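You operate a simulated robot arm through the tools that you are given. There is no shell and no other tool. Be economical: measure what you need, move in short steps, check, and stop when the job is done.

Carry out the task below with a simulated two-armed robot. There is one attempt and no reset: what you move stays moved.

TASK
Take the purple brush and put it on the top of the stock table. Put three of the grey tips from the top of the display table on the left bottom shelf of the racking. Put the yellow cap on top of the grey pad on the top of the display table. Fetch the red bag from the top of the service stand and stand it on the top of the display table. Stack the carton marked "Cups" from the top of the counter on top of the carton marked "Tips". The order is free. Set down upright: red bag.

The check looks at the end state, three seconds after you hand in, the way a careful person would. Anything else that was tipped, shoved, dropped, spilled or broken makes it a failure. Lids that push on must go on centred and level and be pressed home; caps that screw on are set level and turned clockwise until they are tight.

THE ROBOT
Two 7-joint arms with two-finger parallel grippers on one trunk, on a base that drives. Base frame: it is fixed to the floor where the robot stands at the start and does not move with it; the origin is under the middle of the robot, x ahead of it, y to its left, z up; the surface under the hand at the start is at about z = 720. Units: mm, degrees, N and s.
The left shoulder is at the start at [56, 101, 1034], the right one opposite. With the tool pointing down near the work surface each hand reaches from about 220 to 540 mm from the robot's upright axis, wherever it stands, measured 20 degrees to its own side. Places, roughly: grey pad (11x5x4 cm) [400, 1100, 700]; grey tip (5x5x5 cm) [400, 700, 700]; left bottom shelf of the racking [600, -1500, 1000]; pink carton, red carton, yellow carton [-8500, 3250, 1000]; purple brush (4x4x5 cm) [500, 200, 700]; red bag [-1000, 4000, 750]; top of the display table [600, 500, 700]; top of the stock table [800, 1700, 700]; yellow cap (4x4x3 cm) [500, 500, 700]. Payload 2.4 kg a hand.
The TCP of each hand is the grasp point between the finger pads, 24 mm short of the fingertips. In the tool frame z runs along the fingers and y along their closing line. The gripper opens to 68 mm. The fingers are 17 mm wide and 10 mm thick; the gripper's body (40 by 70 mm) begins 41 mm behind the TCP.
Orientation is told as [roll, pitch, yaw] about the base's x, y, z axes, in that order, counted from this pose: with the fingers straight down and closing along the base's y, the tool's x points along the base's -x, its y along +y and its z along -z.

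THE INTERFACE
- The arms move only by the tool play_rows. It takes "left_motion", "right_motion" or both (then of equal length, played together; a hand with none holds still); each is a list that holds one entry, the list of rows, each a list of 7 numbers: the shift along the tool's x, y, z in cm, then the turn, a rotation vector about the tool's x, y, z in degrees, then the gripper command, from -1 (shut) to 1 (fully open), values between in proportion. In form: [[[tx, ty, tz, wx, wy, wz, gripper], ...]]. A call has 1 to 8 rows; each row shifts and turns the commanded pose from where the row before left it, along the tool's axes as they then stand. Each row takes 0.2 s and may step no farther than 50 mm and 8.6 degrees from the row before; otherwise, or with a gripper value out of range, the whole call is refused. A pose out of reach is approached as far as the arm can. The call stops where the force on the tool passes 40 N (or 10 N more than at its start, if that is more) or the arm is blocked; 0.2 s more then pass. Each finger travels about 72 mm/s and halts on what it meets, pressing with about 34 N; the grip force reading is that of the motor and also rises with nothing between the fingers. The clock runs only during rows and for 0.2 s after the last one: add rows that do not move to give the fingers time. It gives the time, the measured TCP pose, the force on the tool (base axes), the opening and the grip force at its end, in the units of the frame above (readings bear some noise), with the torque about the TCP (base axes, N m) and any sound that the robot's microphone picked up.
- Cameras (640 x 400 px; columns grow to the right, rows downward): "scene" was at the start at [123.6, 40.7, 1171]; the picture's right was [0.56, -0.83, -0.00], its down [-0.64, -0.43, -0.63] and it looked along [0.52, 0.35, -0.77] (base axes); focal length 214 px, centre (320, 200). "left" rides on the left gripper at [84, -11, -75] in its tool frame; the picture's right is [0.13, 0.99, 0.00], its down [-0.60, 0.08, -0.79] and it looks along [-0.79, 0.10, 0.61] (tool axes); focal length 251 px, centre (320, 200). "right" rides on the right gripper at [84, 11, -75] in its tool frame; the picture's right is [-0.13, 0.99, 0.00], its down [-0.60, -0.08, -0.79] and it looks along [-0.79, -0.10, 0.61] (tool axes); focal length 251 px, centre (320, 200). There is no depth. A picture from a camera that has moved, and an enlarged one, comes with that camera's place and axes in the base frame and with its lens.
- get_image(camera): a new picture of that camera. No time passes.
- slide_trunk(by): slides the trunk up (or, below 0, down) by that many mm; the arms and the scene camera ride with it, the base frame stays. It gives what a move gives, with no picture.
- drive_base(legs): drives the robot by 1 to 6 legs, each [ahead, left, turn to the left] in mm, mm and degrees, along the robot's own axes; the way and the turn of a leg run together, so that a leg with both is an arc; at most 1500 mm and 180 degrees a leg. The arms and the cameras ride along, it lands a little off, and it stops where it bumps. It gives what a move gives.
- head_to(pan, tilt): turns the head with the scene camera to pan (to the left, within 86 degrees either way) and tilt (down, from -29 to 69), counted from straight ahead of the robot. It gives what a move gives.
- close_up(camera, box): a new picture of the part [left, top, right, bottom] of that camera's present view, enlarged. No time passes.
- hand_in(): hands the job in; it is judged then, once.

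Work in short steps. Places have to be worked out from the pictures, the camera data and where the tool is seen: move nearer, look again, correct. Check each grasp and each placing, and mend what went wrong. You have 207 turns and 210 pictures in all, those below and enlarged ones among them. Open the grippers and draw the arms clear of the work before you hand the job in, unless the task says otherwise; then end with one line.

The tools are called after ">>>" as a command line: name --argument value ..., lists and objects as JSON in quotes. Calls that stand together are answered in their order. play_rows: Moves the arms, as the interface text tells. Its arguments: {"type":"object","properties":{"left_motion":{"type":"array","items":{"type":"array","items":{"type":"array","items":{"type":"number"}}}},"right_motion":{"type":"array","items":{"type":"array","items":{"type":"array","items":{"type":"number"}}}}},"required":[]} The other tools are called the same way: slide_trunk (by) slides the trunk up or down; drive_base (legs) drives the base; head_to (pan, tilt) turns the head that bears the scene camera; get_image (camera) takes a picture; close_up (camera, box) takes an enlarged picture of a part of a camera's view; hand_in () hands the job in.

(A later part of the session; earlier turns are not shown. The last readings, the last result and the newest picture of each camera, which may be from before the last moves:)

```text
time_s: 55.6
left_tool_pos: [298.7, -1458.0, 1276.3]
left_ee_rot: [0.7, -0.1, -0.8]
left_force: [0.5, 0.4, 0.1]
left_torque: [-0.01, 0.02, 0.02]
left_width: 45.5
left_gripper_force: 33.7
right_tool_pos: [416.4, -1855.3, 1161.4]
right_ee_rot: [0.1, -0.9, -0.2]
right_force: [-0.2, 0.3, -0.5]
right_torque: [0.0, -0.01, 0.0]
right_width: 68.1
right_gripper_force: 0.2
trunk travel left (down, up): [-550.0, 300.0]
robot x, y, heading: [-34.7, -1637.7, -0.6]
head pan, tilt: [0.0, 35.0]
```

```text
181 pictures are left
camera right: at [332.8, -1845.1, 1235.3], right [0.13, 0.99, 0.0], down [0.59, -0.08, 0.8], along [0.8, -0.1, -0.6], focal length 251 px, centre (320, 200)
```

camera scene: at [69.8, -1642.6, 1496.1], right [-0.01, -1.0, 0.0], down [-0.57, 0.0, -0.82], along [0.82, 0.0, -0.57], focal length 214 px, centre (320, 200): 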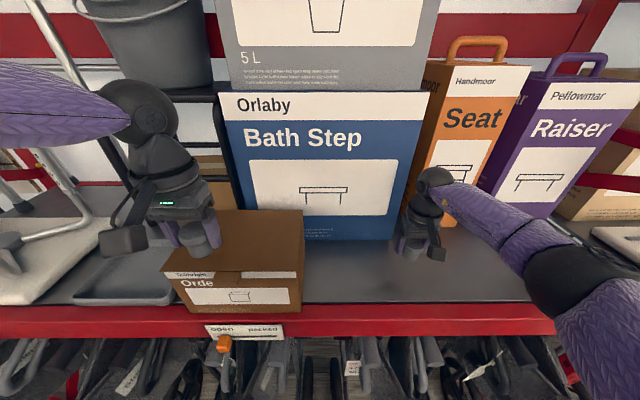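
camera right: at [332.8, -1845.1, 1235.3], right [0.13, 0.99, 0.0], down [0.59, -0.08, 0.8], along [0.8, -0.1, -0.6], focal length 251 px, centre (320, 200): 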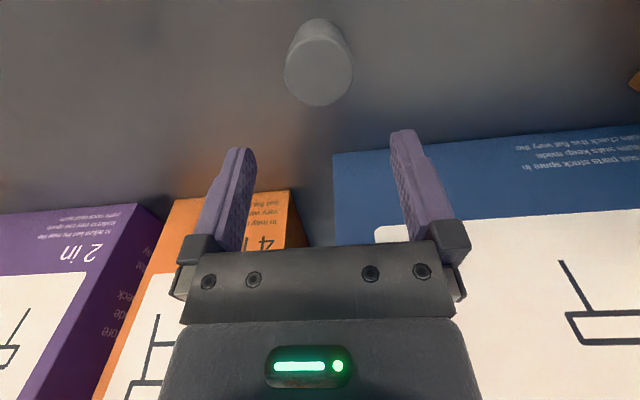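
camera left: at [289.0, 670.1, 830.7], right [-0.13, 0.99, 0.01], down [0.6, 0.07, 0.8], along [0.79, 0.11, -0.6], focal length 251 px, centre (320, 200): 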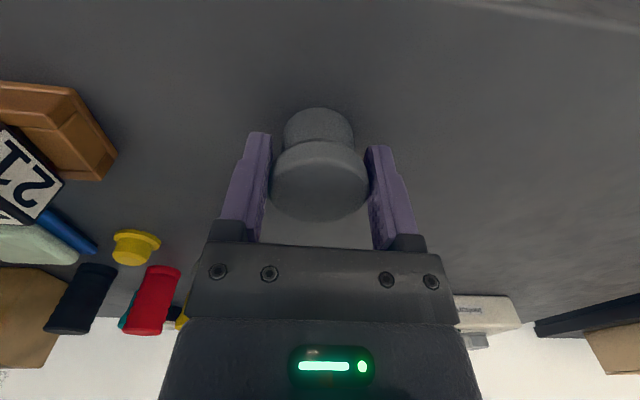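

Tip 1 stands on the shelf. I retract the right hand, shift the base right, and go for (420,−1725) with the left.

>>> play_rows --right_motion '[[[0, 0, -4, 0, 0, 0, 1], [4, 0, -3, 0, 0, 0, 1], [4, 0, 0, 0, 0, 0, 1], [4, 0, 0, 0, 0, 0, 1]]]'

>>> drive_base --legs '[[0, -190, 0.5]]'

>>> get_image --camera "left"

>>> get_image --camera "scene"

```text
time_s: 56.6
left_tool_pos: [297.5, -1457.5, 1275.1]
left_ee_rot: [0.7, 0.0, -0.7]
left_force: [0.6, 0.8, -0.6]
left_torque: [0.0, -0.02, 0.0]
left_width: 45.6
left_gripper_force: 34.1
right_tool_pos: [295.1, -1856.9, 1229.2]
right_ee_rot: [0.0, -1.0, -0.1]
right_force: [-0.6, 0.6, -1.3]
right_torque: [-0.01, -0.01, 0.03]
right_width: 68.1
right_gripper_force: 0.1
trunk travel left (down, up): [-550.0, 300.0]
robot x, y, heading: [-32.4, -1636.9, -0.5]
head pan, tilt: [0.0, 35.0]
```

```text
time_s: 58.2
left_tool_pos: [296.7, -1646.7, 1275.6]
left_ee_rot: [0.6, 0.0, 0.2]
left_force: [-0.2, -0.2, -0.6]
left_torque: [0.0, 0.0, 0.0]
left_width: 45.7
left_gripper_force: 34.2
right_tool_pos: [299.8, -2044.7, 1229.2]
right_ee_rot: [0.1, -0.9, 0.7]
right_force: [-0.3, 0.0, 0.0]
right_torque: [-0.02, 0.01, 0.0]
right_width: 67.9
right_gripper_force: 0.1
trunk travel left (down, up): [-550.0, 300.0]
robot x, y, heading: [-36.8, -1831.5, 0.0]
head pan, tilt: [0.0, 35.0]
```

```text
180 pictures are left
camera left: at [212.1, -1658.4, 1349.2], right [-0.13, 0.99, 0.01], down [0.6, 0.07, 0.79], along [0.79, 0.11, -0.61], focal length 251 px, centre (320, 200)
```

left: 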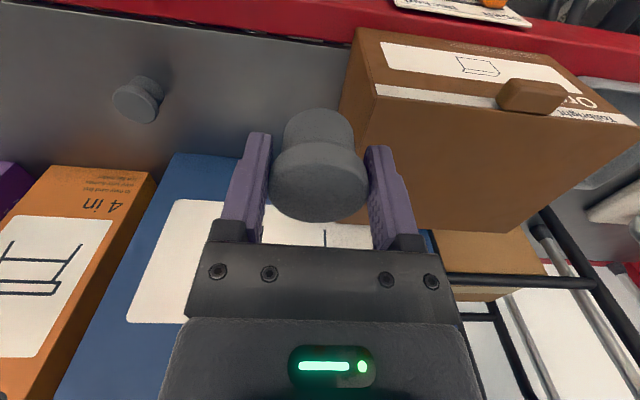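

```text
179 pictures are left
camera scene: at [70.3, -1833.4, 1496.1], right [0.01, -1.0, 0.0], down [-0.57, 0.0, -0.82], along [0.82, 0.01, -0.57], focal length 214 px, centre (320, 200)
```

scene: 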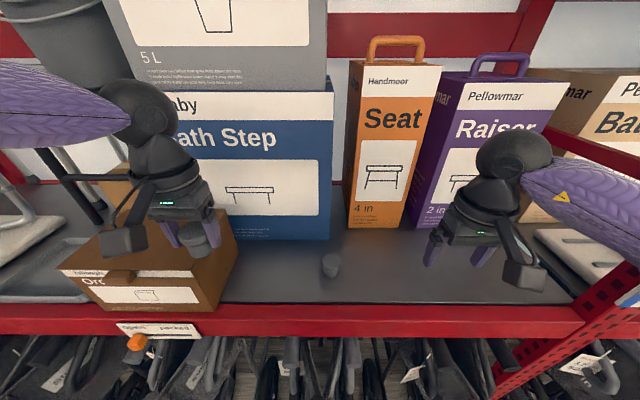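

Orders box right edge is at y≈−1601. I move the left hand to (420,−1740), then down.

>>> play_rows --left_motion '[[[0, -4.7, 0, 0, 0, 0, -0.6], [0, -4.7, 0, 0, 0, 0, -0.6], [-4, 0, 2, 0, 0, 0, -0.6], [-4, 0, 2, 0, 0, 0, -0.6], [-4, 0, 2.5, 0, 0, 0, -0.6], [0, 0, 4.5, 0, 0, 0, -0.6], [0, 0, 4.5, 0, 0, 0, -0.6], [0, 0, 0, 0, 0, 0, -0.6]]]'

>>> get_image --camera "left"

```text
time_s: 60.0
left_tool_pos: [346.5, -1672.5, 1136.2]
left_ee_rot: [0.8, 0.0, 0.1]
left_force: [0.4, 0.4, -0.4]
left_torque: [0.0, 0.01, 0.0]
left_width: 46.1
left_gripper_force: 33.8
left hand out of reach, approached as far as the arm can: row 3, 4, 5, 6, 7
right_tool_pos: [298.6, -2044.6, 1229.8]
right_ee_rot: [0.0, -1.0, 0.7]
right_force: [-0.1, -0.1, -0.2]
right_torque: [-0.03, -0.01, 0.0]
right_width: 68.0
right_gripper_force: 0.1
trunk travel left (down, up): [-550.0, 300.0]
robot x, y, heading: [-36.5, -1833.0, 0.4]
head pan, tilt: [0.0, 35.0]
```

```text
178 pictures are left
camera left: at [261.8, -1684.6, 1208.1], right [-0.13, 0.99, 0.01], down [0.6, 0.07, 0.79], along [0.79, 0.11, -0.61], focal length 251 px, centre (320, 200)
```

left: 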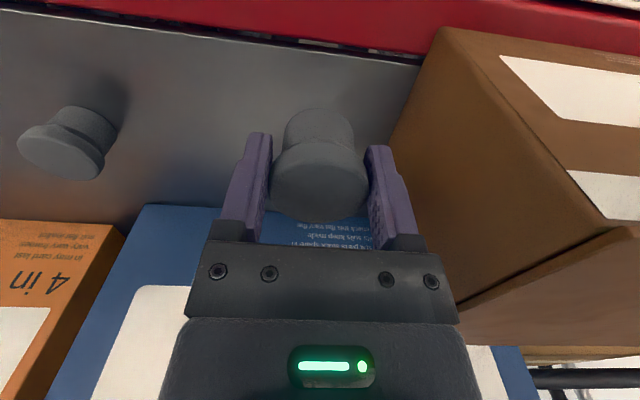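

The left arm stopped short at (346,−1672), which has ~27 mm to spare to the box. I command y back to −1672 and see whether it reaches farther in from here.

>>> play_rows --left_motion '[[[0, 3, -2, 0, 0, 0, -0.6], [0, 3, -2, 0, 0, 0, -0.6], [0, 0, 0, 0, 0, 0, -0.6]]]'

```text
time_s: 60.5
left_tool_pos: [346.2, -1637.5, 1164.2]
left_ee_rot: [-0.4, 0.2, -0.5]
left_force: [2.5, -16.7, -1.2]
left_torque: [0.22, 0.05, 0.06]
left_width: 45.5
left_gripper_force: 34.2
right_tool_pos: [299.5, -2044.8, 1231.0]
right_ee_rot: [-0.1, -1.0, 0.5]
right_force: [0.3, 0.9, -0.2]
right_torque: [-0.07, 0.01, -0.01]
right_width: 68.1
right_gripper_force: 0.1
trunk travel left (down, up): [-550.0, 300.0]
robot x, y, heading: [-35.7, -1832.8, 0.3]
head pan, tilt: [0.0, 35.0]
stopped in row 2 (left hand): the force on the tool passed its limit at 72 N (the readings are from after the stop); the commanded pose is now the measured one
```

It touched the Orders box. I move away (right and up) at once and look.

>>> play_rows --left_motion '[[[0, -2, 0, 0, 0, 0, -0.6], [0, -1.5, -1, 0, 0, 0, -0.6], [0, 0, -4, 0, 0, 0, -0.6], [0, 0, -4, 0, 0, 0, -0.6], [0, 0, 0, 0, 0, 0, -0.6]]]'

>>> get_image --camera "left"

>>> get_image --camera "scene"

```text
time_s: 61.7
left_tool_pos: [345.0, -1669.6, 1253.5]
left_ee_rot: [-0.3, 0.2, -0.4]
left_force: [0.1, -0.1, -1.2]
left_torque: [0.02, 0.0, 0.01]
left_width: 45.6
left_gripper_force: 33.7
right_tool_pos: [299.0, -2043.8, 1229.1]
right_ee_rot: [0.0, -1.0, 0.6]
right_force: [-0.6, 0.9, -0.3]
right_torque: [-0.02, -0.03, -0.02]
right_width: 68.0
right_gripper_force: 0.1
trunk travel left (down, up): [-550.0, 300.0]
robot x, y, heading: [-38.1, -1830.8, 0.0]
head pan, tilt: [0.0, 35.0]
```

```text
177 pictures are left
camera left: at [261.0, -1680.3, 1327.3], right [-0.12, 0.99, 0.0], down [0.61, 0.08, 0.79], along [0.78, 0.1, -0.61], focal length 251 px, centre (320, 200)
```

left: 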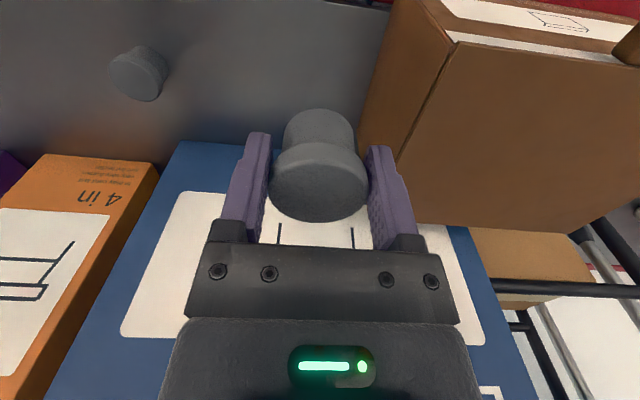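

```text
176 pictures are left
camera scene: at [70.3, -1832.5, 1496.1], right [0.0, -1.0, 0.0], down [-0.57, 0.0, -0.82], along [0.82, 0.0, -0.57], focal length 214 px, centre (320, 200)
```

scene: 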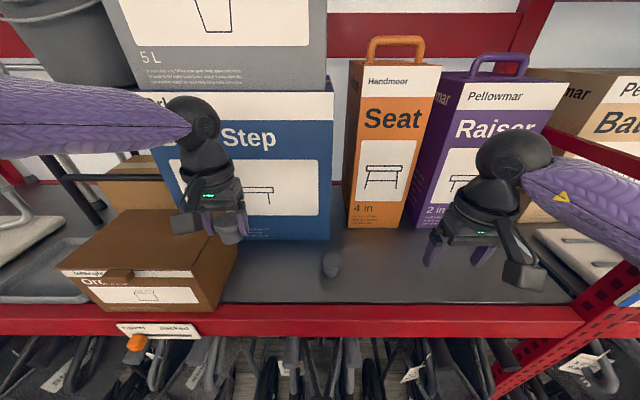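

The box has not visibly moved. I pull the right hand inward so its elbow stays clear of the rack post, and check the elbow.

>>> play_rows --right_motion '[[[0, 4, 0, 0, 0, 0, 1], [0, 4, 0, 0, 0, 0, 1], [0, 4, 0, 0, 0, 0, 1], [0, 0, 0, 0, 0, 0, 1]]]'

>>> head_to --pan -55 --tilt 35

>>> get_image --camera "scene"

```text
time_s: 62.7
left_tool_pos: [344.5, -1670.0, 1253.0]
left_ee_rot: [-0.3, 0.2, -0.4]
left_force: [-0.1, -0.1, -0.6]
left_torque: [0.01, 0.04, 0.01]
left_width: 45.9
left_gripper_force: 33.8
right_tool_pos: [296.6, -1926.8, 1229.3]
right_ee_rot: [0.0, -1.1, 0.6]
right_force: [0.2, 0.1, 0.3]
right_torque: [0.0, 0.0, -0.02]
right_width: 68.2
right_gripper_force: 0.0
trunk travel left (down, up): [-550.0, 300.0]
robot x, y, heading: [-29.9, -1829.3, 0.6]
head pan, tilt: [0.0, 35.0]
```

```text
time_s: 64.0
left_tool_pos: [344.5, -1669.8, 1253.3]
left_ee_rot: [-0.1, 0.2, -0.4]
left_force: [0.4, -0.3, -1.4]
left_torque: [0.01, -0.01, 0.04]
left_width: 45.7
left_gripper_force: 34.1
right_tool_pos: [295.9, -1926.8, 1228.9]
right_ee_rot: [0.0, -0.9, 0.6]
right_force: [0.3, -0.5, 0.5]
right_torque: [0.01, -0.01, 0.0]
right_width: 68.1
right_gripper_force: 0.0
trunk travel left (down, up): [-550.0, 300.0]
robot x, y, heading: [-36.0, -1831.3, 0.2]
head pan, tilt: [-55.0, 35.0]
```

```text
175 pictures are left
camera scene: at [33.1, -1904.8, 1496.1], right [-0.82, -0.58, 0.0], down [-0.33, 0.47, -0.82], along [0.47, -0.67, -0.57], focal length 214 px, centre (320, 200)
```

scene: 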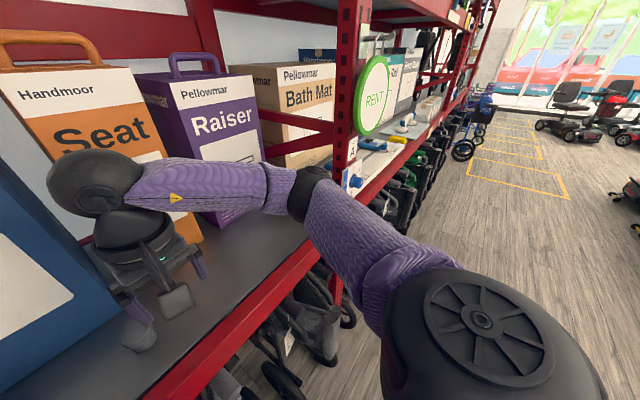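

The elbow is at about (195,−2136), the post near y≈−2330, so a small shift is safe. I drive 45 ahead and 75 right.

>>> drive_base --legs '[[45, -75, 0]]'

>>> play_rows --left_motion '[[[0, 0, 4.5, 0, 0, 0, -0.6], [0, 0, 4.5, 0, 0, 0, -0.6], [0, 0, 4, 0, 0, 0, -0.6], [0, 0, 0, 0, 0, 0, -0.6]]]'

>>> get_image --camera "left"

```text
time_s: 65.1
left_tool_pos: [348.2, -1697.1, 1252.6]
left_ee_rot: [-0.2, 0.2, 3.5]
left_force: [-0.3, -0.2, -0.4]
left_torque: [-0.02, 0.0, -0.01]
left_width: 45.7
left_gripper_force: 34.0
right_tool_pos: [318.2, -1957.3, 1228.7]
right_ee_rot: [0.0, -1.1, 4.7]
right_force: [0.2, -0.3, 0.2]
right_torque: [0.03, 0.0, -0.02]
right_width: 68.1
right_gripper_force: 0.0
trunk travel left (down, up): [-550.0, 300.0]
robot x, y, heading: [-20.7, -1884.5, 4.1]
head pan, tilt: [-55.0, 35.0]
stopped in leg 1: the robot was blocked; the commanded pose is now the measured one
```

```text
time_s: 66.1
left_tool_pos: [346.4, -1696.1, 1123.6]
left_ee_rot: [-0.2, 0.3, 3.6]
left_force: [0.6, -0.3, 0.5]
left_torque: [-0.02, -0.01, -0.01]
left_width: 45.8
left_gripper_force: 34.0
right_tool_pos: [317.5, -1957.4, 1229.1]
right_ee_rot: [0.0, -1.2, 4.6]
right_force: [0.7, 0.4, -0.1]
right_torque: [-0.02, 0.0, 0.05]
right_width: 67.8
right_gripper_force: 0.1
trunk travel left (down, up): [-550.0, 300.0]
robot x, y, heading: [-22.0, -1884.4, 4.1]
head pan, tilt: [-55.0, 35.0]
```

```text
174 pictures are left
camera left: at [263.5, -1712.6, 1197.5], right [-0.19, 0.98, 0.0], down [0.6, 0.12, 0.79], along [0.78, 0.15, -0.61], focal length 251 px, centre (320, 200)
```

left: 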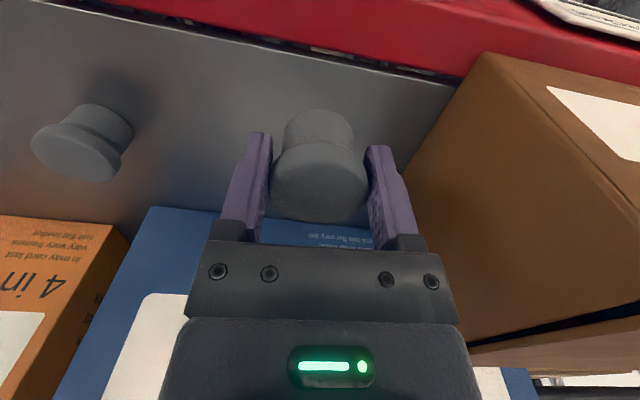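

The base was blocked, likely the elbow on the post. The left hand has moved clear of the Orders box; I try to reach 50 mm farther in with small rows.

>>> play_rows --left_motion '[[[-2, -0.5, 0, 0, 0, 0, -0.6], [-2, -0.5, 0, 0, 0, 0, -0.6], [-1.5, -0.5, 0, 0, 0, 0, -0.6], [0, 0, 0, 0, 0, 0, -0.6]]]'

>>> head_to --pan -60 --tilt 60

>>> get_image --camera "scene"

```text
time_s: 67.1
left_tool_pos: [364.9, -1686.7, 1145.0]
left_ee_rot: [-0.2, 0.3, 3.6]
left_force: [1.1, -0.3, -0.7]
left_torque: [-0.01, -0.01, 0.02]
left_width: 45.8
left_gripper_force: 34.2
left hand out of reach, approached as far as the arm can: row 1, 2, 3
right_tool_pos: [317.1, -1956.3, 1228.8]
right_ee_rot: [-0.1, -1.1, 4.6]
right_force: [0.0, -0.7, -0.5]
right_torque: [0.0, -0.01, 0.0]
right_width: 68.0
right_gripper_force: 0.1
trunk travel left (down, up): [-550.0, 300.0]
robot x, y, heading: [-22.3, -1886.3, 4.2]
head pan, tilt: [-55.0, 35.0]
```

```text
time_s: 68.0
left_tool_pos: [364.0, -1687.3, 1144.7]
left_ee_rot: [-0.2, 0.2, 3.6]
left_force: [-0.4, 0.5, -0.4]
left_torque: [-0.01, -0.02, -0.01]
left_width: 45.8
left_gripper_force: 34.0
right_tool_pos: [317.6, -1957.6, 1229.5]
right_ee_rot: [0.0, -1.1, 4.6]
right_force: [-0.3, -0.4, -0.6]
right_torque: [-0.01, 0.01, 0.0]
right_width: 68.1
right_gripper_force: 0.1
trunk travel left (down, up): [-550.0, 300.0]
robot x, y, heading: [-19.4, -1883.9, 4.4]
head pan, tilt: [-60.0, 60.0]
```

```text
173 pictures are left
camera scene: at [34.6, -1940.7, 1461.9], right [-0.83, -0.56, 0.0], down [-0.49, 0.72, -0.5], along [0.28, -0.41, -0.87], focal length 214 px, centre (320, 200)
```

scene: 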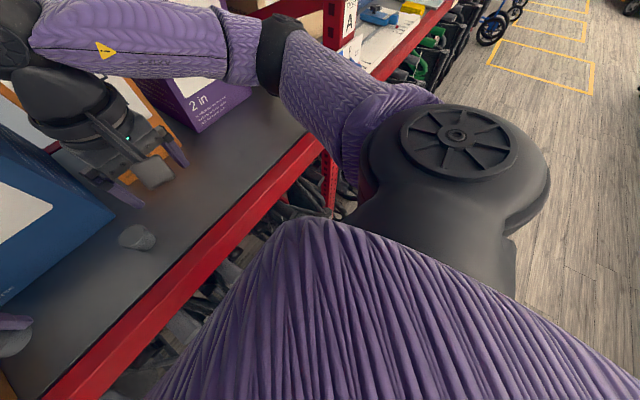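

The elbow rests near the post; rack unharmed. The reach here ends at about x≈380, enough to stand the tip on the plate (edge ≈328). I lower with small rows.

>>> play_rows --left_motion '[[[0, 0, 2, 0, 0, 0, -0.6], [0, 0, 2, 0, 0, 0, -0.6], [0, 0, 1.5, 0, 0, 0, -0.6], [0, 0, 1, 0, 0, 0, -0.6], [0, 0, 0.6, 0, 0, 0, -0.6], [0, 0, 0.6, 0, 0, 0, -0.6], [0, 0, 0.5, 0, 0, 0, -0.6]]]'

>>> get_image --camera "left"

```text
time_s: 69.6
left_tool_pos: [332.5, -1669.9, 1086.8]
left_ee_rot: [-0.2, 0.3, 3.6]
left_force: [0.4, 0.2, -0.3]
left_torque: [0.03, -0.02, -0.01]
left_width: 45.8
left_gripper_force: 33.9
left hand out of reach, approached as far as the arm can: row 1, 2, 3, 4, 5, 6, 7
right_tool_pos: [316.7, -1956.4, 1229.2]
right_ee_rot: [0.1, -1.0, 4.6]
right_force: [-0.3, 0.0, -0.4]
right_torque: [0.01, 0.03, -0.02]
right_width: 68.2
right_gripper_force: 0.1
trunk travel left (down, up): [-550.0, 300.0]
robot x, y, heading: [-22.0, -1883.8, 4.2]
head pan, tilt: [-60.0, 60.0]
```

```text
172 pictures are left
camera left: at [248.8, -1687.1, 1160.6], right [-0.19, 0.98, 0.0], down [0.6, 0.12, 0.79], along [0.78, 0.15, -0.61], focal length 251 px, centre (320, 200)
```

left: 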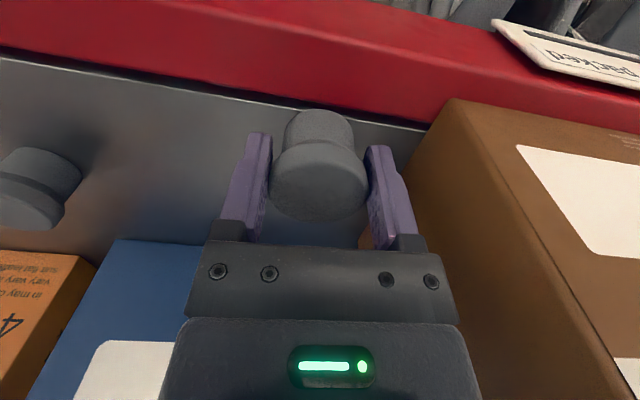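

The reach shrinks as the hand goes down from this shoulder height. I raise the left hand, lower the trunk 130 mm for a flatter reach, and recheck.

>>> play_rows --left_motion '[[[0, -1, -3, 0, 0, 0, -0.6], [0, -1, -4, 0, 0, 0, -0.6], [0, -1, -4, 0, 0, 0, -0.6], [0, 0, -4, 0, 0, 0, -0.6], [0, 0, -4, 0, 0, 0, -0.6], [0, 0, 0, 0, 0, 0, -0.6]]]' --right_motion '[[[0, 0, -3, 0, 0, 0, 1], [0, 0, -4, 0, 0, 0, 1], [0, 0, -4, 0, 0, 0, 1], [0, 0, 0, 0, 0, 0, 1], [0, 0, 0, 0, 0, 0, 1], [0, 0, 0, 0, 0, 0, 1]]]'

>>> slide_trunk --by -130

>>> head_to --pan 0 --tilt 35

>>> get_image --camera "scene"

```text
time_s: 71.0
left_tool_pos: [335.1, -1701.1, 1276.0]
left_ee_rot: [-0.2, 0.2, 3.5]
left_force: [0.1, 0.2, -0.5]
left_torque: [-0.01, -0.02, -0.03]
left_width: 45.3
left_gripper_force: 33.9
right_tool_pos: [317.5, -1956.6, 1338.2]
right_ee_rot: [0.0, -1.0, 4.6]
right_force: [-0.1, -0.4, 0.8]
right_torque: [0.01, 0.05, -0.02]
right_width: 68.0
right_gripper_force: 0.1
trunk travel left (down, up): [-550.0, 300.0]
robot x, y, heading: [-21.1, -1884.0, 4.4]
head pan, tilt: [-60.0, 60.0]
```

```text
time_s: 72.5
left_tool_pos: [334.5, -1699.4, 1147.8]
left_ee_rot: [-0.2, 0.2, 3.6]
left_force: [0.5, -0.3, -0.2]
left_torque: [0.0, 0.01, 0.01]
left_width: 45.6
left_gripper_force: 34.7
right_tool_pos: [314.8, -1956.0, 1208.9]
right_ee_rot: [0.0, -1.1, 4.6]
right_force: [0.1, 0.3, 0.3]
right_torque: [0.01, 0.02, 0.0]
right_width: 68.2
right_gripper_force: 0.0
trunk travel left (down, up): [-420.0, 430.0]
robot x, y, heading: [-21.3, -1885.1, 4.1]
head pan, tilt: [-60.0, 60.0]
```

```text
time_s: 73.8
left_tool_pos: [335.3, -1699.8, 1147.1]
left_ee_rot: [-0.3, 0.2, 3.6]
left_force: [0.4, -0.6, -0.1]
left_torque: [0.01, 0.02, 0.0]
left_width: 45.7
left_gripper_force: 33.5
right_tool_pos: [316.0, -1956.4, 1209.0]
right_ee_rot: [0.0, -1.0, 4.6]
right_force: [0.0, -1.3, 0.0]
right_torque: [0.02, 0.01, -0.02]
right_width: 68.0
right_gripper_force: 0.1
trunk travel left (down, up): [-420.0, 430.0]
robot x, y, heading: [-19.7, -1885.2, 4.2]
head pan, tilt: [0.0, 35.0]
```

```text
171 pictures are left
camera scene: at [97.0, -1878.3, 1365.5], right [0.07, -1.0, 0.0], down [-0.57, -0.04, -0.82], along [0.82, 0.06, -0.57], focal length 214 px, centre (320, 200)
```

scene: 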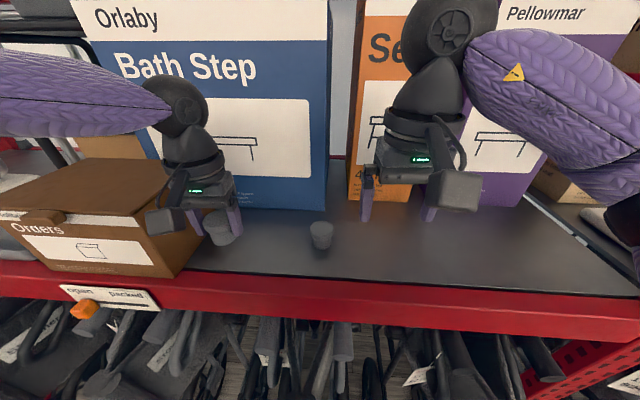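

Now try reaching in and down with the left hand again.

>>> play_rows --left_motion '[[[-2.5, -0.5, 0, 0, 0, 0, -0.6], [-2.5, -0.5, 0, 0, 0, 0, -0.6], [-2, -0.5, 0, 0, 0, 0, -0.6], [0, 0, 2, 0, 0, 0, -0.6], [0, 0, 2, 0, 0, 0, -0.6], [0, 0, 0, 0, 0, 0, -0.6]]]'

```text
time_s: 75.2
left_tool_pos: [385.6, -1704.4, 1104.1]
left_ee_rot: [-0.2, 0.2, 3.6]
left_force: [-0.3, -0.4, -0.3]
left_torque: [-0.02, 0.05, -0.02]
left_width: 45.6
left_gripper_force: 34.0
left hand out of reach, approached as far as the arm can: row 3
right_tool_pos: [314.2, -1955.8, 1208.4]
right_ee_rot: [0.0, -0.9, 4.6]
right_force: [-0.6, -0.8, 0.0]
right_torque: [0.03, -0.04, -0.03]
right_width: 67.8
right_gripper_force: 0.1
trunk travel left (down, up): [-420.0, 430.0]
robot x, y, heading: [-22.7, -1885.3, 4.3]
head pan, tilt: [0.0, 35.0]
```

Good: (386,−1704,1104) is reached. I lower to contact.

>>> play_rows --left_motion '[[[0, 0, 2, 0, 0, 0, -0.6], [0, 0, 0.8, 0, 0, 0, -0.6], [0, 0, 0.5, 0, 0, 0, -0.6], [0, 0, 0.5, 0, 0, 0, -0.6], [0, 0, 0.5, 0, 0, 0, -0.6], [0, 0, 0.4, 0, 0, 0, -0.6]]]'

>>> get_image --camera "left"

```text
time_s: 76.5
left_tool_pos: [386.2, -1704.6, 1067.2]
left_ee_rot: [-0.4, -0.6, 3.7]
left_force: [-6.1, -0.1, 15.8]
left_torque: [0.06, 0.38, 0.01]
left_width: 45.6
left_gripper_force: 34.0
right_tool_pos: [313.2, -1957.0, 1210.1]
right_ee_rot: [0.0, -1.1, 4.7]
right_force: [0.1, 0.0, 0.1]
right_torque: [0.03, 0.01, -0.03]
right_width: 67.8
right_gripper_force: 0.0
trunk travel left (down, up): [-420.0, 430.0]
robot x, y, heading: [-18.2, -1885.0, 4.3]
head pan, tilt: [0.0, 35.0]
stopped in row 6 (left hand): the force on the tool passed its limit at 49 N (the readings are from after the stop); the commanded pose is now the measured one
```

```text
170 pictures are left
camera left: at [302.2, -1719.2, 1140.4], right [-0.19, 0.98, -0.01], down [0.59, 0.12, 0.8], along [0.78, 0.15, -0.6], focal length 251 px, centre (320, 200)
```

left: 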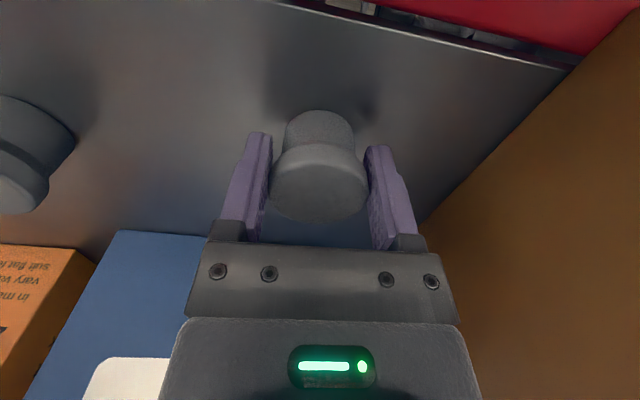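

Contact at 1067. I release and rise straight up.

>>> play_rows --left_motion '[[[0, 0, 0, 0, 0, 0, 0.4], [0, 0, 0, 0, 0, 0, 1], [0, 0, 0, 0, 0, 0, 1], [0, 0, -2, 0, 0, 0, 1], [0, 0, -4, 0, 0, 0, 1], [0, 0, -4, 0, 0, 0, 1], [0, 0, -4, 0, 0, 0, 1]]]'

>>> get_image --camera "scene"

```text
time_s: 78.1
left_tool_pos: [381.3, -1681.2, 1201.6]
left_ee_rot: [-0.2, -0.4, 3.7]
left_force: [1.0, -0.5, 0.7]
left_torque: [-0.02, -0.01, -0.01]
left_width: 68.2
left_gripper_force: 0.1
left hand out of reach, approached as far as the arm can: row 7
right_tool_pos: [316.0, -1956.0, 1208.7]
right_ee_rot: [0.0, -1.1, 4.7]
right_force: [-1.0, -0.3, -0.1]
right_torque: [-0.04, 0.02, 0.01]
right_width: 67.9
right_gripper_force: 0.1
trunk travel left (down, up): [-420.0, 430.0]
robot x, y, heading: [-19.7, -1881.6, 4.1]
head pan, tilt: [0.0, 35.0]
```

```text
169 pictures are left
camera scene: at [96.9, -1877.7, 1365.6], right [0.07, -1.0, 0.0], down [-0.57, -0.04, -0.82], along [0.82, 0.06, -0.57], focal length 214 px, centre (320, 200)
```

scene: 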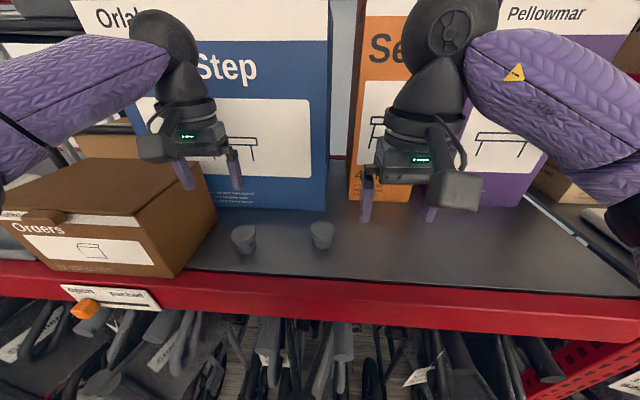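

Two tips stand on the shelf. I back out along −x, square up and drive back to the display table for the brush (right hand) and cap.

>>> drive_base --legs '[[-150, 11, 0], [-350, 0, -4.2], [0, 1100, 0], [0, 1100, 0]]'

>>> head_to --pan 0 --tilt 40

>>> get_image --camera "scene"

```text
time_s: 91.7
left_tool_pos: [-85.2, 433.3, 1200.9]
left_ee_rot: [-0.2, -0.3, -2.1]
left_force: [0.3, -0.3, -0.2]
left_torque: [0.01, 0.01, 0.01]
left_width: 68.0
left_gripper_force: 0.0
right_tool_pos: [-178.2, 167.4, 1209.3]
right_ee_rot: [0.0, -1.1, -1.2]
right_force: [0.5, 0.1, -0.3]
right_torque: [-0.01, -0.01, -0.01]
right_width: 68.0
right_gripper_force: 0.0
trunk travel left (down, up): [-420.0, 430.0]
robot x, y, heading: [-504.0, 270.0, -1.8]
head pan, tilt: [0.0, 35.0]
```

```text
time_s: 92.3
left_tool_pos: [-84.1, 432.8, 1200.6]
left_ee_rot: [-0.3, -0.4, -2.0]
left_force: [0.2, -0.9, -0.5]
left_torque: [-0.02, 0.02, -0.01]
left_width: 68.0
left_gripper_force: 0.0
right_tool_pos: [-178.7, 165.9, 1207.9]
right_ee_rot: [0.0, -1.0, -1.1]
right_force: [-0.2, -0.5, 0.3]
right_torque: [-0.04, 0.0, 0.01]
right_width: 68.0
right_gripper_force: 0.0
trunk travel left (down, up): [-420.0, 430.0]
robot x, y, heading: [-504.8, 272.6, -1.6]
head pan, tilt: [0.0, 40.0]
```

```text
168 pictures are left
camera scene: at [-390.1, 266.9, 1358.0], right [-0.03, -1.0, 0.0], down [-0.64, 0.02, -0.77], along [0.77, -0.02, -0.64], focal length 214 px, centre (320, 200)
```

scene: 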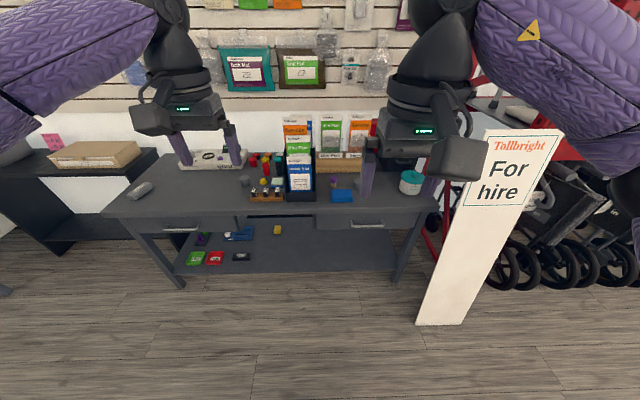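

The sign base computes to the same spot as at the start, so it wasn't shifted. I drive up to the table, then look.

>>> drive_base --legs '[[0, 60, 1.7], [520, 0, 0]]'

>>> slide_trunk --by -170

>>> head_to --pan 0 --tilt 50

>>> get_image --camera "scene"

>>> get_image --camera "right"

```text
time_s: 95.9
left_tool_pos: [431.8, 508.6, 1201.3]
left_ee_rot: [-0.2, -0.3, 0.0]
left_force: [0.5, -0.3, 0.7]
left_torque: [0.01, 0.02, -0.03]
left_width: 68.0
left_gripper_force: 0.0
right_tool_pos: [348.0, 241.1, 1208.1]
right_ee_rot: [0.0, -1.1, 0.8]
right_force: [0.4, -0.2, -0.3]
right_torque: [0.01, 0.02, 0.01]
right_width: 68.0
right_gripper_force: 0.0
trunk travel left (down, up): [-420.0, 430.0]
robot x, y, heading: [22.1, 332.6, 0.2]
head pan, tilt: [0.0, 40.0]
```

```text
time_s: 97.8
left_tool_pos: [432.2, 508.7, 1031.3]
left_ee_rot: [-0.3, -0.5, -0.1]
left_force: [0.2, 0.5, -0.2]
left_torque: [0.0, 0.02, -0.01]
left_width: 68.2
left_gripper_force: 0.1
right_tool_pos: [348.3, 239.3, 1039.4]
right_ee_rot: [0.0, -1.1, 0.9]
right_force: [-0.8, 0.3, 0.2]
right_torque: [-0.03, 0.04, 0.01]
right_width: 67.8
right_gripper_force: 0.1
trunk travel left (down, up): [-250.0, 600.0]
robot x, y, heading: [18.8, 333.2, 0.2]
head pan, tilt: [0.0, 40.0]
```

```text
time_s: 98.6
left_tool_pos: [431.8, 509.1, 1030.9]
left_ee_rot: [-0.3, -0.4, -0.2]
left_force: [0.1, 0.3, -0.4]
left_torque: [0.01, 0.04, -0.01]
left_width: 68.1
left_gripper_force: 0.0
right_tool_pos: [346.3, 239.4, 1038.2]
right_ee_rot: [0.0, -1.0, 0.8]
right_force: [-0.2, 0.0, 0.0]
right_torque: [-0.02, 0.01, 0.0]
right_width: 67.9
right_gripper_force: 0.0
trunk travel left (down, up): [-250.0, 600.0]
robot x, y, heading: [19.0, 332.8, 0.4]
head pan, tilt: [0.0, 50.0]
```

```text
167 pictures are left
camera scene: at [154.8, 332.8, 1172.1], right [0.01, -1.0, 0.0], down [-0.77, -0.01, -0.64], along [0.64, 0.0, -0.77], focal length 214 px, centre (320, 200)
```

scene: 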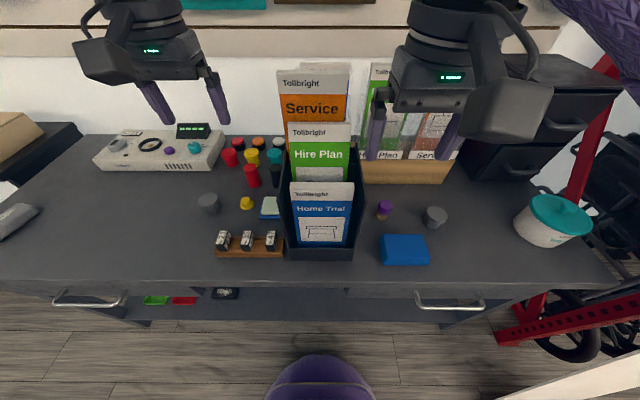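

```text
166 pictures are left
camera right: at [262.4, 249.6, 1111.8], right [0.11, 0.99, 0.0], down [0.59, -0.07, 0.8], along [0.8, -0.09, -0.59], focal length 251 px, centre (320, 200)
```

right: 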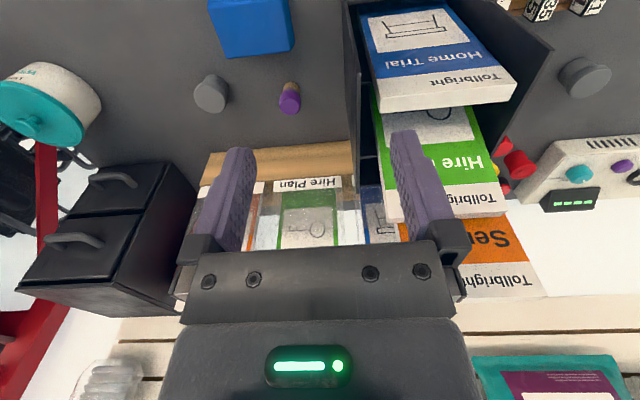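

The brush is at about (482,175). I move the right hand above it, sideways first, then ahead and down.

>>> play_rows --right_motion '[[[0, -3.2, 0, 0, 0, 0, 1], [0, -3.2, 0, 0, 0, 0, 1], [-4.5, 0, 0, 0, 0, 0, 1], [-4.5, 0, 1, 0, 0, 0, 1], [-4.5, 0, 2, 0, 0, 0, 1], [0, 0, 4.5, 0, 0, 0, 1], [0, 0, 4.5, 0, 0, 0, 1], [0, 0, 4.5, 0, 0, 0, 1]]]'

>>> get_image --camera "right"

```text
time_s: 100.4
left_tool_pos: [431.4, 509.0, 1031.3]
left_ee_rot: [-0.3, -0.4, -0.1]
left_force: [-0.2, -0.5, -0.2]
left_torque: [-0.01, 0.04, -0.01]
left_width: 68.1
left_gripper_force: 0.0
right_tool_pos: [486.8, 176.3, 875.8]
right_ee_rot: [0.0, -1.1, 0.8]
right_force: [0.0, -0.4, 0.6]
right_torque: [0.02, 0.0, 0.01]
right_width: 67.9
right_gripper_force: 0.1
trunk travel left (down, up): [-250.0, 600.0]
robot x, y, heading: [18.3, 334.6, 0.2]
head pan, tilt: [0.0, 50.0]
```

```text
165 pictures are left
camera right: at [401.4, 187.3, 948.3], right [0.11, 0.99, 0.0], down [0.59, -0.07, 0.8], along [0.8, -0.09, -0.59], focal length 251 px, centre (320, 200)
```

right: 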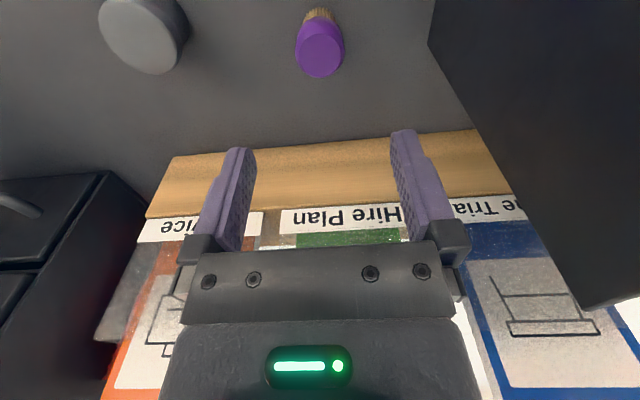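

The brush stands bristles down, centre ≈(480,178). I descend to z≈750.

>>> play_rows --right_motion '[[[0.3, 0.1, 3.1, 0, 0, 0, 1], [0.3, 0.1, 3.1, 0, 0, 0, 1], [0, 0, 3.1, 0, 0, 0, 1], [0, 0, 3.1, 0, 0, 0, 1], [0, 0, 0, 0, 0, 0, 1]]]'

>>> get_image --camera "right"

```text
time_s: 101.6
left_tool_pos: [432.2, 510.3, 1032.1]
left_ee_rot: [-0.3, -0.4, -0.1]
left_force: [0.5, 0.0, -0.6]
left_torque: [0.02, -0.03, -0.03]
left_width: 68.0
left_gripper_force: 0.1
right_tool_pos: [480.4, 179.5, 752.4]
right_ee_rot: [0.0, -1.0, 0.8]
right_force: [0.2, -0.1, 0.2]
right_torque: [0.0, -0.04, 0.0]
right_width: 68.0
right_gripper_force: 0.0
trunk travel left (down, up): [-250.0, 600.0]
robot x, y, heading: [12.7, 334.2, 0.4]
head pan, tilt: [0.0, 50.0]
```

```text
164 pictures are left
camera right: at [395.3, 189.8, 825.2], right [0.11, 0.99, 0.0], down [0.59, -0.07, 0.8], along [0.8, -0.09, -0.59], focal length 251 px, centre (320, 200)
```

right: 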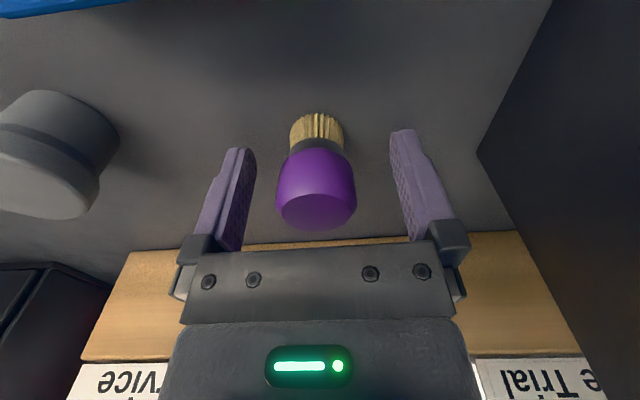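

The knob sits between the fingers; I close, then lift if held.

>>> play_rows --right_motion '[[[0, 0, 0, 0, 0, 0, 0.3], [0, 0, 0, 0, 0, 0, -0.4], [0, 0, 0, 0, 0, 0, -0.9], [0, 0, 0, 0, 0, 0, -0.9], [0, 0, -2, 0, 0, 0, -0.9]]]'

>>> get_image --camera "right"

```text
time_s: 102.8
left_tool_pos: [430.8, 510.0, 1031.9]
left_ee_rot: [-0.4, -0.4, -0.1]
left_force: [0.6, -0.4, 0.4]
left_torque: [-0.04, -0.02, 0.0]
left_width: 68.1
left_gripper_force: 0.0
right_tool_pos: [479.4, 179.3, 772.4]
right_ee_rot: [0.0, -1.0, 0.8]
right_force: [0.0, 0.1, -1.1]
right_torque: [0.03, 0.03, -0.03]
right_width: 33.0
right_gripper_force: 34.2
trunk travel left (down, up): [-250.0, 600.0]
robot x, y, heading: [14.3, 328.7, 0.3]
head pan, tilt: [0.0, 50.0]
```

```text
163 pictures are left
camera right: at [395.2, 188.8, 845.7], right [0.11, 0.99, 0.0], down [0.59, -0.07, 0.8], along [0.8, -0.09, -0.59], focal length 251 px, centre (320, 200)
```

right: 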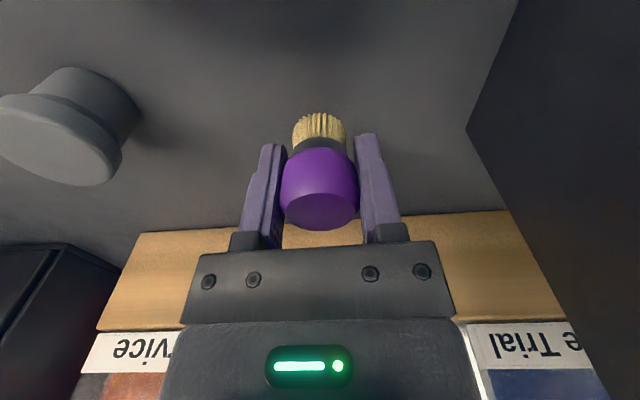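

Brush held at 33 mm. I raise the right hand and draw it back a bit, and look at the yellow cap with the left camera.

>>> play_rows --right_motion '[[[0, 0, -5, 0, 0, 0, -0.9], [0, 0, -5, 0, 0, 0, -0.9], [0, 0, -5, 0, 0, 0, -0.9], [0, 0, -5, 0, 0, 0, -0.9], [0, 0, -5, 0, 0, 0, -0.9], [0, 0, -5, 0, 0, 0, -0.9], [4, 0, 0, 0, 0, 0, -0.9], [4, 0, 0, 0, 0, 0, -0.9]]]'

>>> get_image --camera "left"

>>> head_to --pan 60 --tilt 35

>>> get_image --camera "scene"

```text
time_s: 104.6
left_tool_pos: [431.7, 508.9, 1032.3]
left_ee_rot: [-0.3, -0.4, -0.1]
left_force: [-0.1, -0.6, 0.1]
left_torque: [0.02, 0.01, -0.02]
left_width: 67.8
left_gripper_force: 0.0
right_tool_pos: [398.1, 176.1, 1072.3]
right_ee_rot: [0.2, -1.0, 0.8]
right_force: [-0.6, 0.6, -1.0]
right_torque: [0.01, 0.0, -0.01]
right_width: 32.7
right_gripper_force: 33.9
trunk travel left (down, up): [-250.0, 600.0]
robot x, y, heading: [19.6, 330.0, 0.3]
head pan, tilt: [0.0, 50.0]
```

```text
162 pictures are left
camera left: at [347.2, 498.0, 1104.5], right [-0.13, 0.99, -0.01], down [0.6, 0.08, 0.8], along [0.79, 0.1, -0.6], focal length 251 px, centre (320, 200)
```

left: 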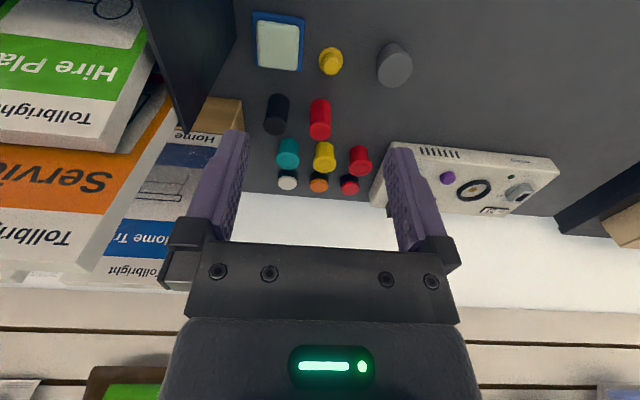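

```text
time_s: 105.9
left_tool_pos: [432.0, 510.1, 1031.7]
left_ee_rot: [-0.4, -0.3, -0.1]
left_force: [0.2, 0.0, -0.7]
left_torque: [-0.02, 0.01, -0.01]
left_width: 68.0
left_gripper_force: 0.0
right_tool_pos: [397.9, 177.1, 1071.5]
right_ee_rot: [0.0, -0.9, 0.8]
right_force: [0.0, -0.6, 0.0]
right_torque: [0.01, -0.01, 0.0]
right_width: 32.8
right_gripper_force: 33.6
trunk travel left (down, up): [-250.0, 600.0]
robot x, y, heading: [20.0, 333.4, 0.5]
head pan, tilt: [60.0, 35.0]
```

```text
161 pictures are left
camera scene: at [121.4, 408.7, 1193.8], right [0.87, -0.49, 0.0], down [-0.28, -0.5, -0.82], along [0.4, 0.71, -0.57], focal length 214 px, centre (320, 200)
```

scene: 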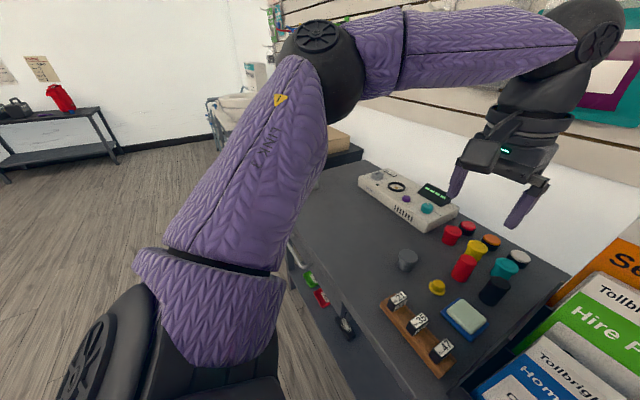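

I zoom in to tell the yellow pieces apart.

>>> close_up --camera "scene" --box '[380, 200, 560, 320]'

>>> close_up --camera "left" --box '[230, 0, 430, 200]'

```text
3.33 times, centred on (470, 260) of scene
camera zoom: at [121.4, 408.7, 1193.8], right [0.87, -0.49, 0.0], down [-0.28, -0.5, -0.82], along [0.4, 0.71, -0.57], focal length 715 px, centre (-180, 0)
```

zoom: 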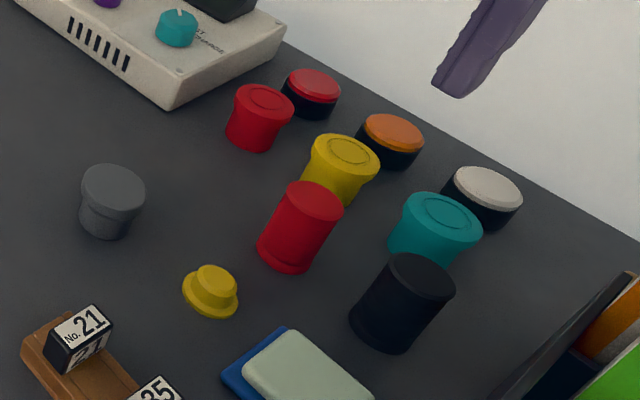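

```text
2.00 times, centred on (330, 100) of left
camera zoom: at [347.3, 498.3, 1104.4], right [-0.13, 0.99, -0.01], down [0.6, 0.08, 0.8], along [0.79, 0.1, -0.6], focal length 503 px, centre (300, 400)
```

zoom: 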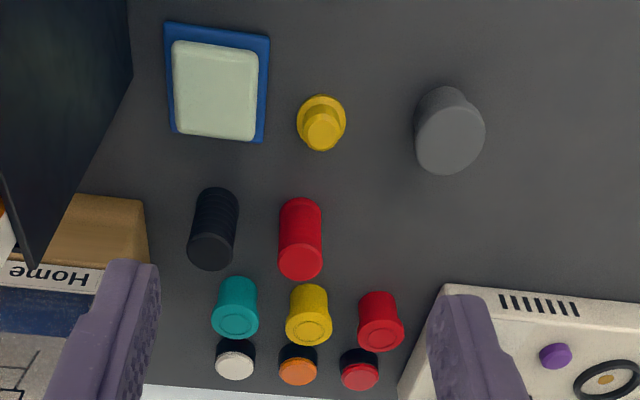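

The brimmed yellow piece (≈4 cm brim, 3 cm high) is the cap, at about (507,530). I drive 75 mm closer so the left arm can reach it, and go above it with fingers partly closed (the blue pad is near).

>>> drive_base --legs '[[75, 20, 0]]'

>>> play_rows --left_motion '[[[0, 0, 4.5, 0, 0, 0, 0.25], [0, 0, 4.5, 0, 0, 0, 0.25], [0, 0, 4.5, 0, 0, 0, 0.25], [0, 0, 4, 0, 0, 0, 0.25], [0, 0, 0, 0, 0, 0, 0.25]]]'

>>> get_image --camera "left"

```text
time_s: 106.9
left_tool_pos: [506.3, 529.5, 1031.2]
left_ee_rot: [-0.3, -0.4, -0.2]
left_force: [0.4, 0.1, 0.1]
left_torque: [0.0, 0.01, 0.0]
left_width: 67.9
left_gripper_force: 0.1
right_tool_pos: [470.2, 197.6, 1071.5]
right_ee_rot: [0.1, -1.0, 0.8]
right_force: [0.0, -0.5, -0.2]
right_torque: [-0.01, 0.03, 0.03]
right_width: 32.7
right_gripper_force: 33.7
trunk travel left (down, up): [-250.0, 600.0]
robot x, y, heading: [92.8, 352.4, 0.4]
head pan, tilt: [60.0, 35.0]
```

```text
time_s: 108.1
left_tool_pos: [506.2, 528.9, 857.3]
left_ee_rot: [-0.2, -0.4, -0.2]
left_force: [-0.2, 0.9, -0.7]
left_torque: [0.02, -0.01, 0.02]
left_width: 42.7
left_gripper_force: 0.1
right_tool_pos: [470.7, 198.6, 1072.8]
right_ee_rot: [0.1, -1.0, 0.8]
right_force: [0.3, 0.0, -0.5]
right_torque: [0.0, 0.0, 0.0]
right_width: 32.8
right_gripper_force: 34.2
trunk travel left (down, up): [-250.0, 600.0]
robot x, y, heading: [91.7, 353.3, 0.5]
head pan, tilt: [60.0, 35.0]
```

```text
158 pictures are left
camera left: at [421.0, 518.1, 930.0], right [-0.13, 0.99, -0.01], down [0.6, 0.08, 0.8], along [0.79, 0.1, -0.6], focal length 251 px, centre (320, 200)
```

left: 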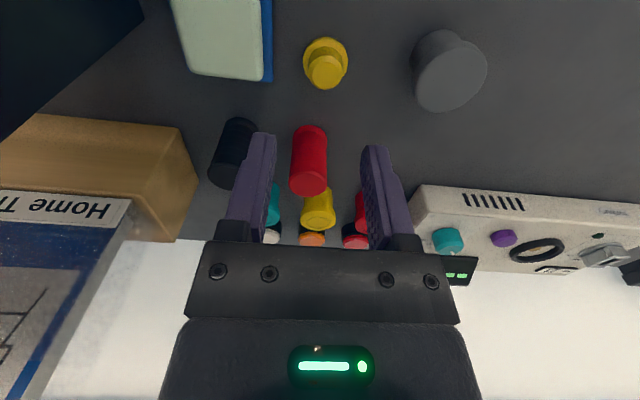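

Cap centre ≈(508,533). I descend to z≈753 so the tips stay above the brim, then look.

>>> play_rows --left_motion '[[[-0.2, 0.4, 3.5, 0, 0, 0, 0.25], [0, 0, 3.5, 0, 0, 0, 0.25], [0, 0, 2.5, 0, 0, 0, 0.25], [0, 0, 0, 0, 0, 0, 0.25]]]'

>>> get_image --camera "left"

```text
time_s: 109.1
left_tool_pos: [500.0, 537.0, 769.5]
left_ee_rot: [-0.4, -0.5, -0.1]
left_force: [0.5, 0.0, -0.1]
left_torque: [0.03, 0.03, -0.02]
left_width: 42.6
left_gripper_force: 0.0
left hand out of reach, approached as far as the arm can: row 3
right_tool_pos: [470.7, 197.3, 1072.7]
right_ee_rot: [0.0, -1.0, 0.8]
right_force: [0.0, 0.2, 0.6]
right_torque: [0.03, 0.0, 0.0]
right_width: 32.7
right_gripper_force: 33.5
trunk travel left (down, up): [-250.0, 600.0]
robot x, y, heading: [90.3, 352.8, 0.3]
head pan, tilt: [60.0, 35.0]
```

```text
157 pictures are left
camera left: at [416.2, 526.4, 841.1], right [-0.13, 0.99, -0.01], down [0.6, 0.08, 0.8], along [0.79, 0.1, -0.6], focal length 251 px, centre (320, 200)
```

left: 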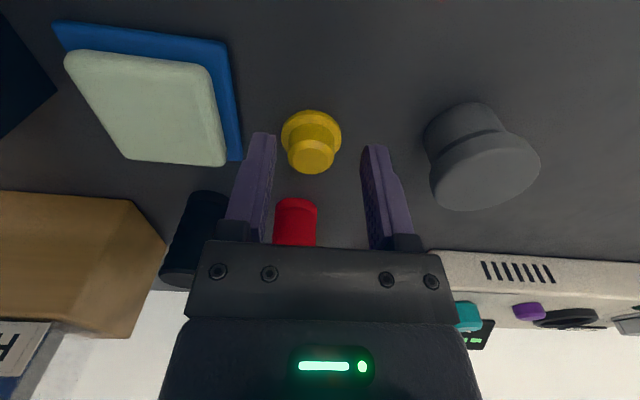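

Reach limit again. I raise both hands 80 mm and lower the trunk 100 mm for a flatter reach.

>>> play_rows --left_motion '[[[0, 0, -4, 0, 0, 0, 0.25], [0, 0, -4, 0, 0, 0, 0.25], [0, 0, -3, 0, 0, 0, 0.25]]]' --right_motion '[[[0, 0, -4, 0, 0, 0, -0.9], [0, 0, -4, 0, 0, 0, -0.9], [0, 0, -3, 0, 0, 0, -0.9]]]'

>>> slide_trunk --by -110

>>> get_image --camera "left"

```text
time_s: 109.9
left_tool_pos: [499.9, 537.1, 878.8]
left_ee_rot: [-0.2, -0.4, -0.1]
left_force: [0.5, 1.1, 1.3]
left_torque: [0.0, 0.01, -0.03]
left_width: 42.6
left_gripper_force: 0.1
right_tool_pos: [468.5, 199.5, 1183.8]
right_ee_rot: [0.1, -1.4, 0.9]
right_force: [0.1, -0.2, -0.5]
right_torque: [0.02, -0.01, 0.02]
right_width: 33.0
right_gripper_force: 34.2
trunk travel left (down, up): [-250.0, 600.0]
robot x, y, heading: [91.9, 353.2, 0.2]
head pan, tilt: [60.0, 35.0]
```

```text
time_s: 111.3
left_tool_pos: [500.1, 536.7, 768.2]
left_ee_rot: [-0.3, -0.5, -0.1]
left_force: [0.8, -0.5, 0.0]
left_torque: [-0.02, 0.0, 0.02]
left_width: 42.5
left_gripper_force: 0.1
right_tool_pos: [467.9, 196.9, 1073.0]
right_ee_rot: [0.1, -1.1, 0.8]
right_force: [-0.1, 0.1, -1.1]
right_torque: [0.02, 0.02, 0.01]
right_width: 32.8
right_gripper_force: 33.8
trunk travel left (down, up): [-140.0, 710.0]
robot x, y, heading: [92.8, 355.6, 0.6]
head pan, tilt: [60.0, 35.0]
```

```text
156 pictures are left
camera left: at [415.6, 526.8, 841.9], right [-0.13, 0.99, -0.01], down [0.6, 0.08, 0.8], along [0.79, 0.1, -0.6], focal length 251 px, centre (320, 200)
```

left: 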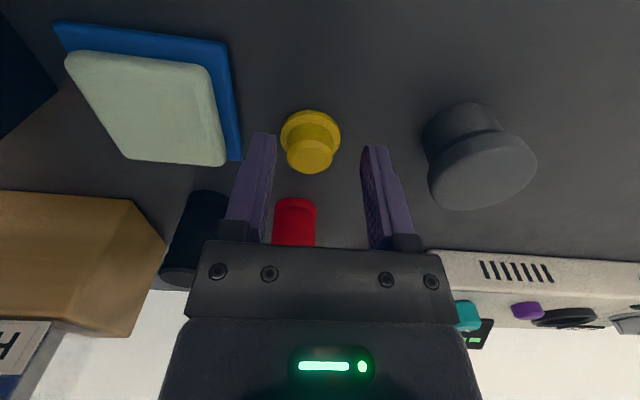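

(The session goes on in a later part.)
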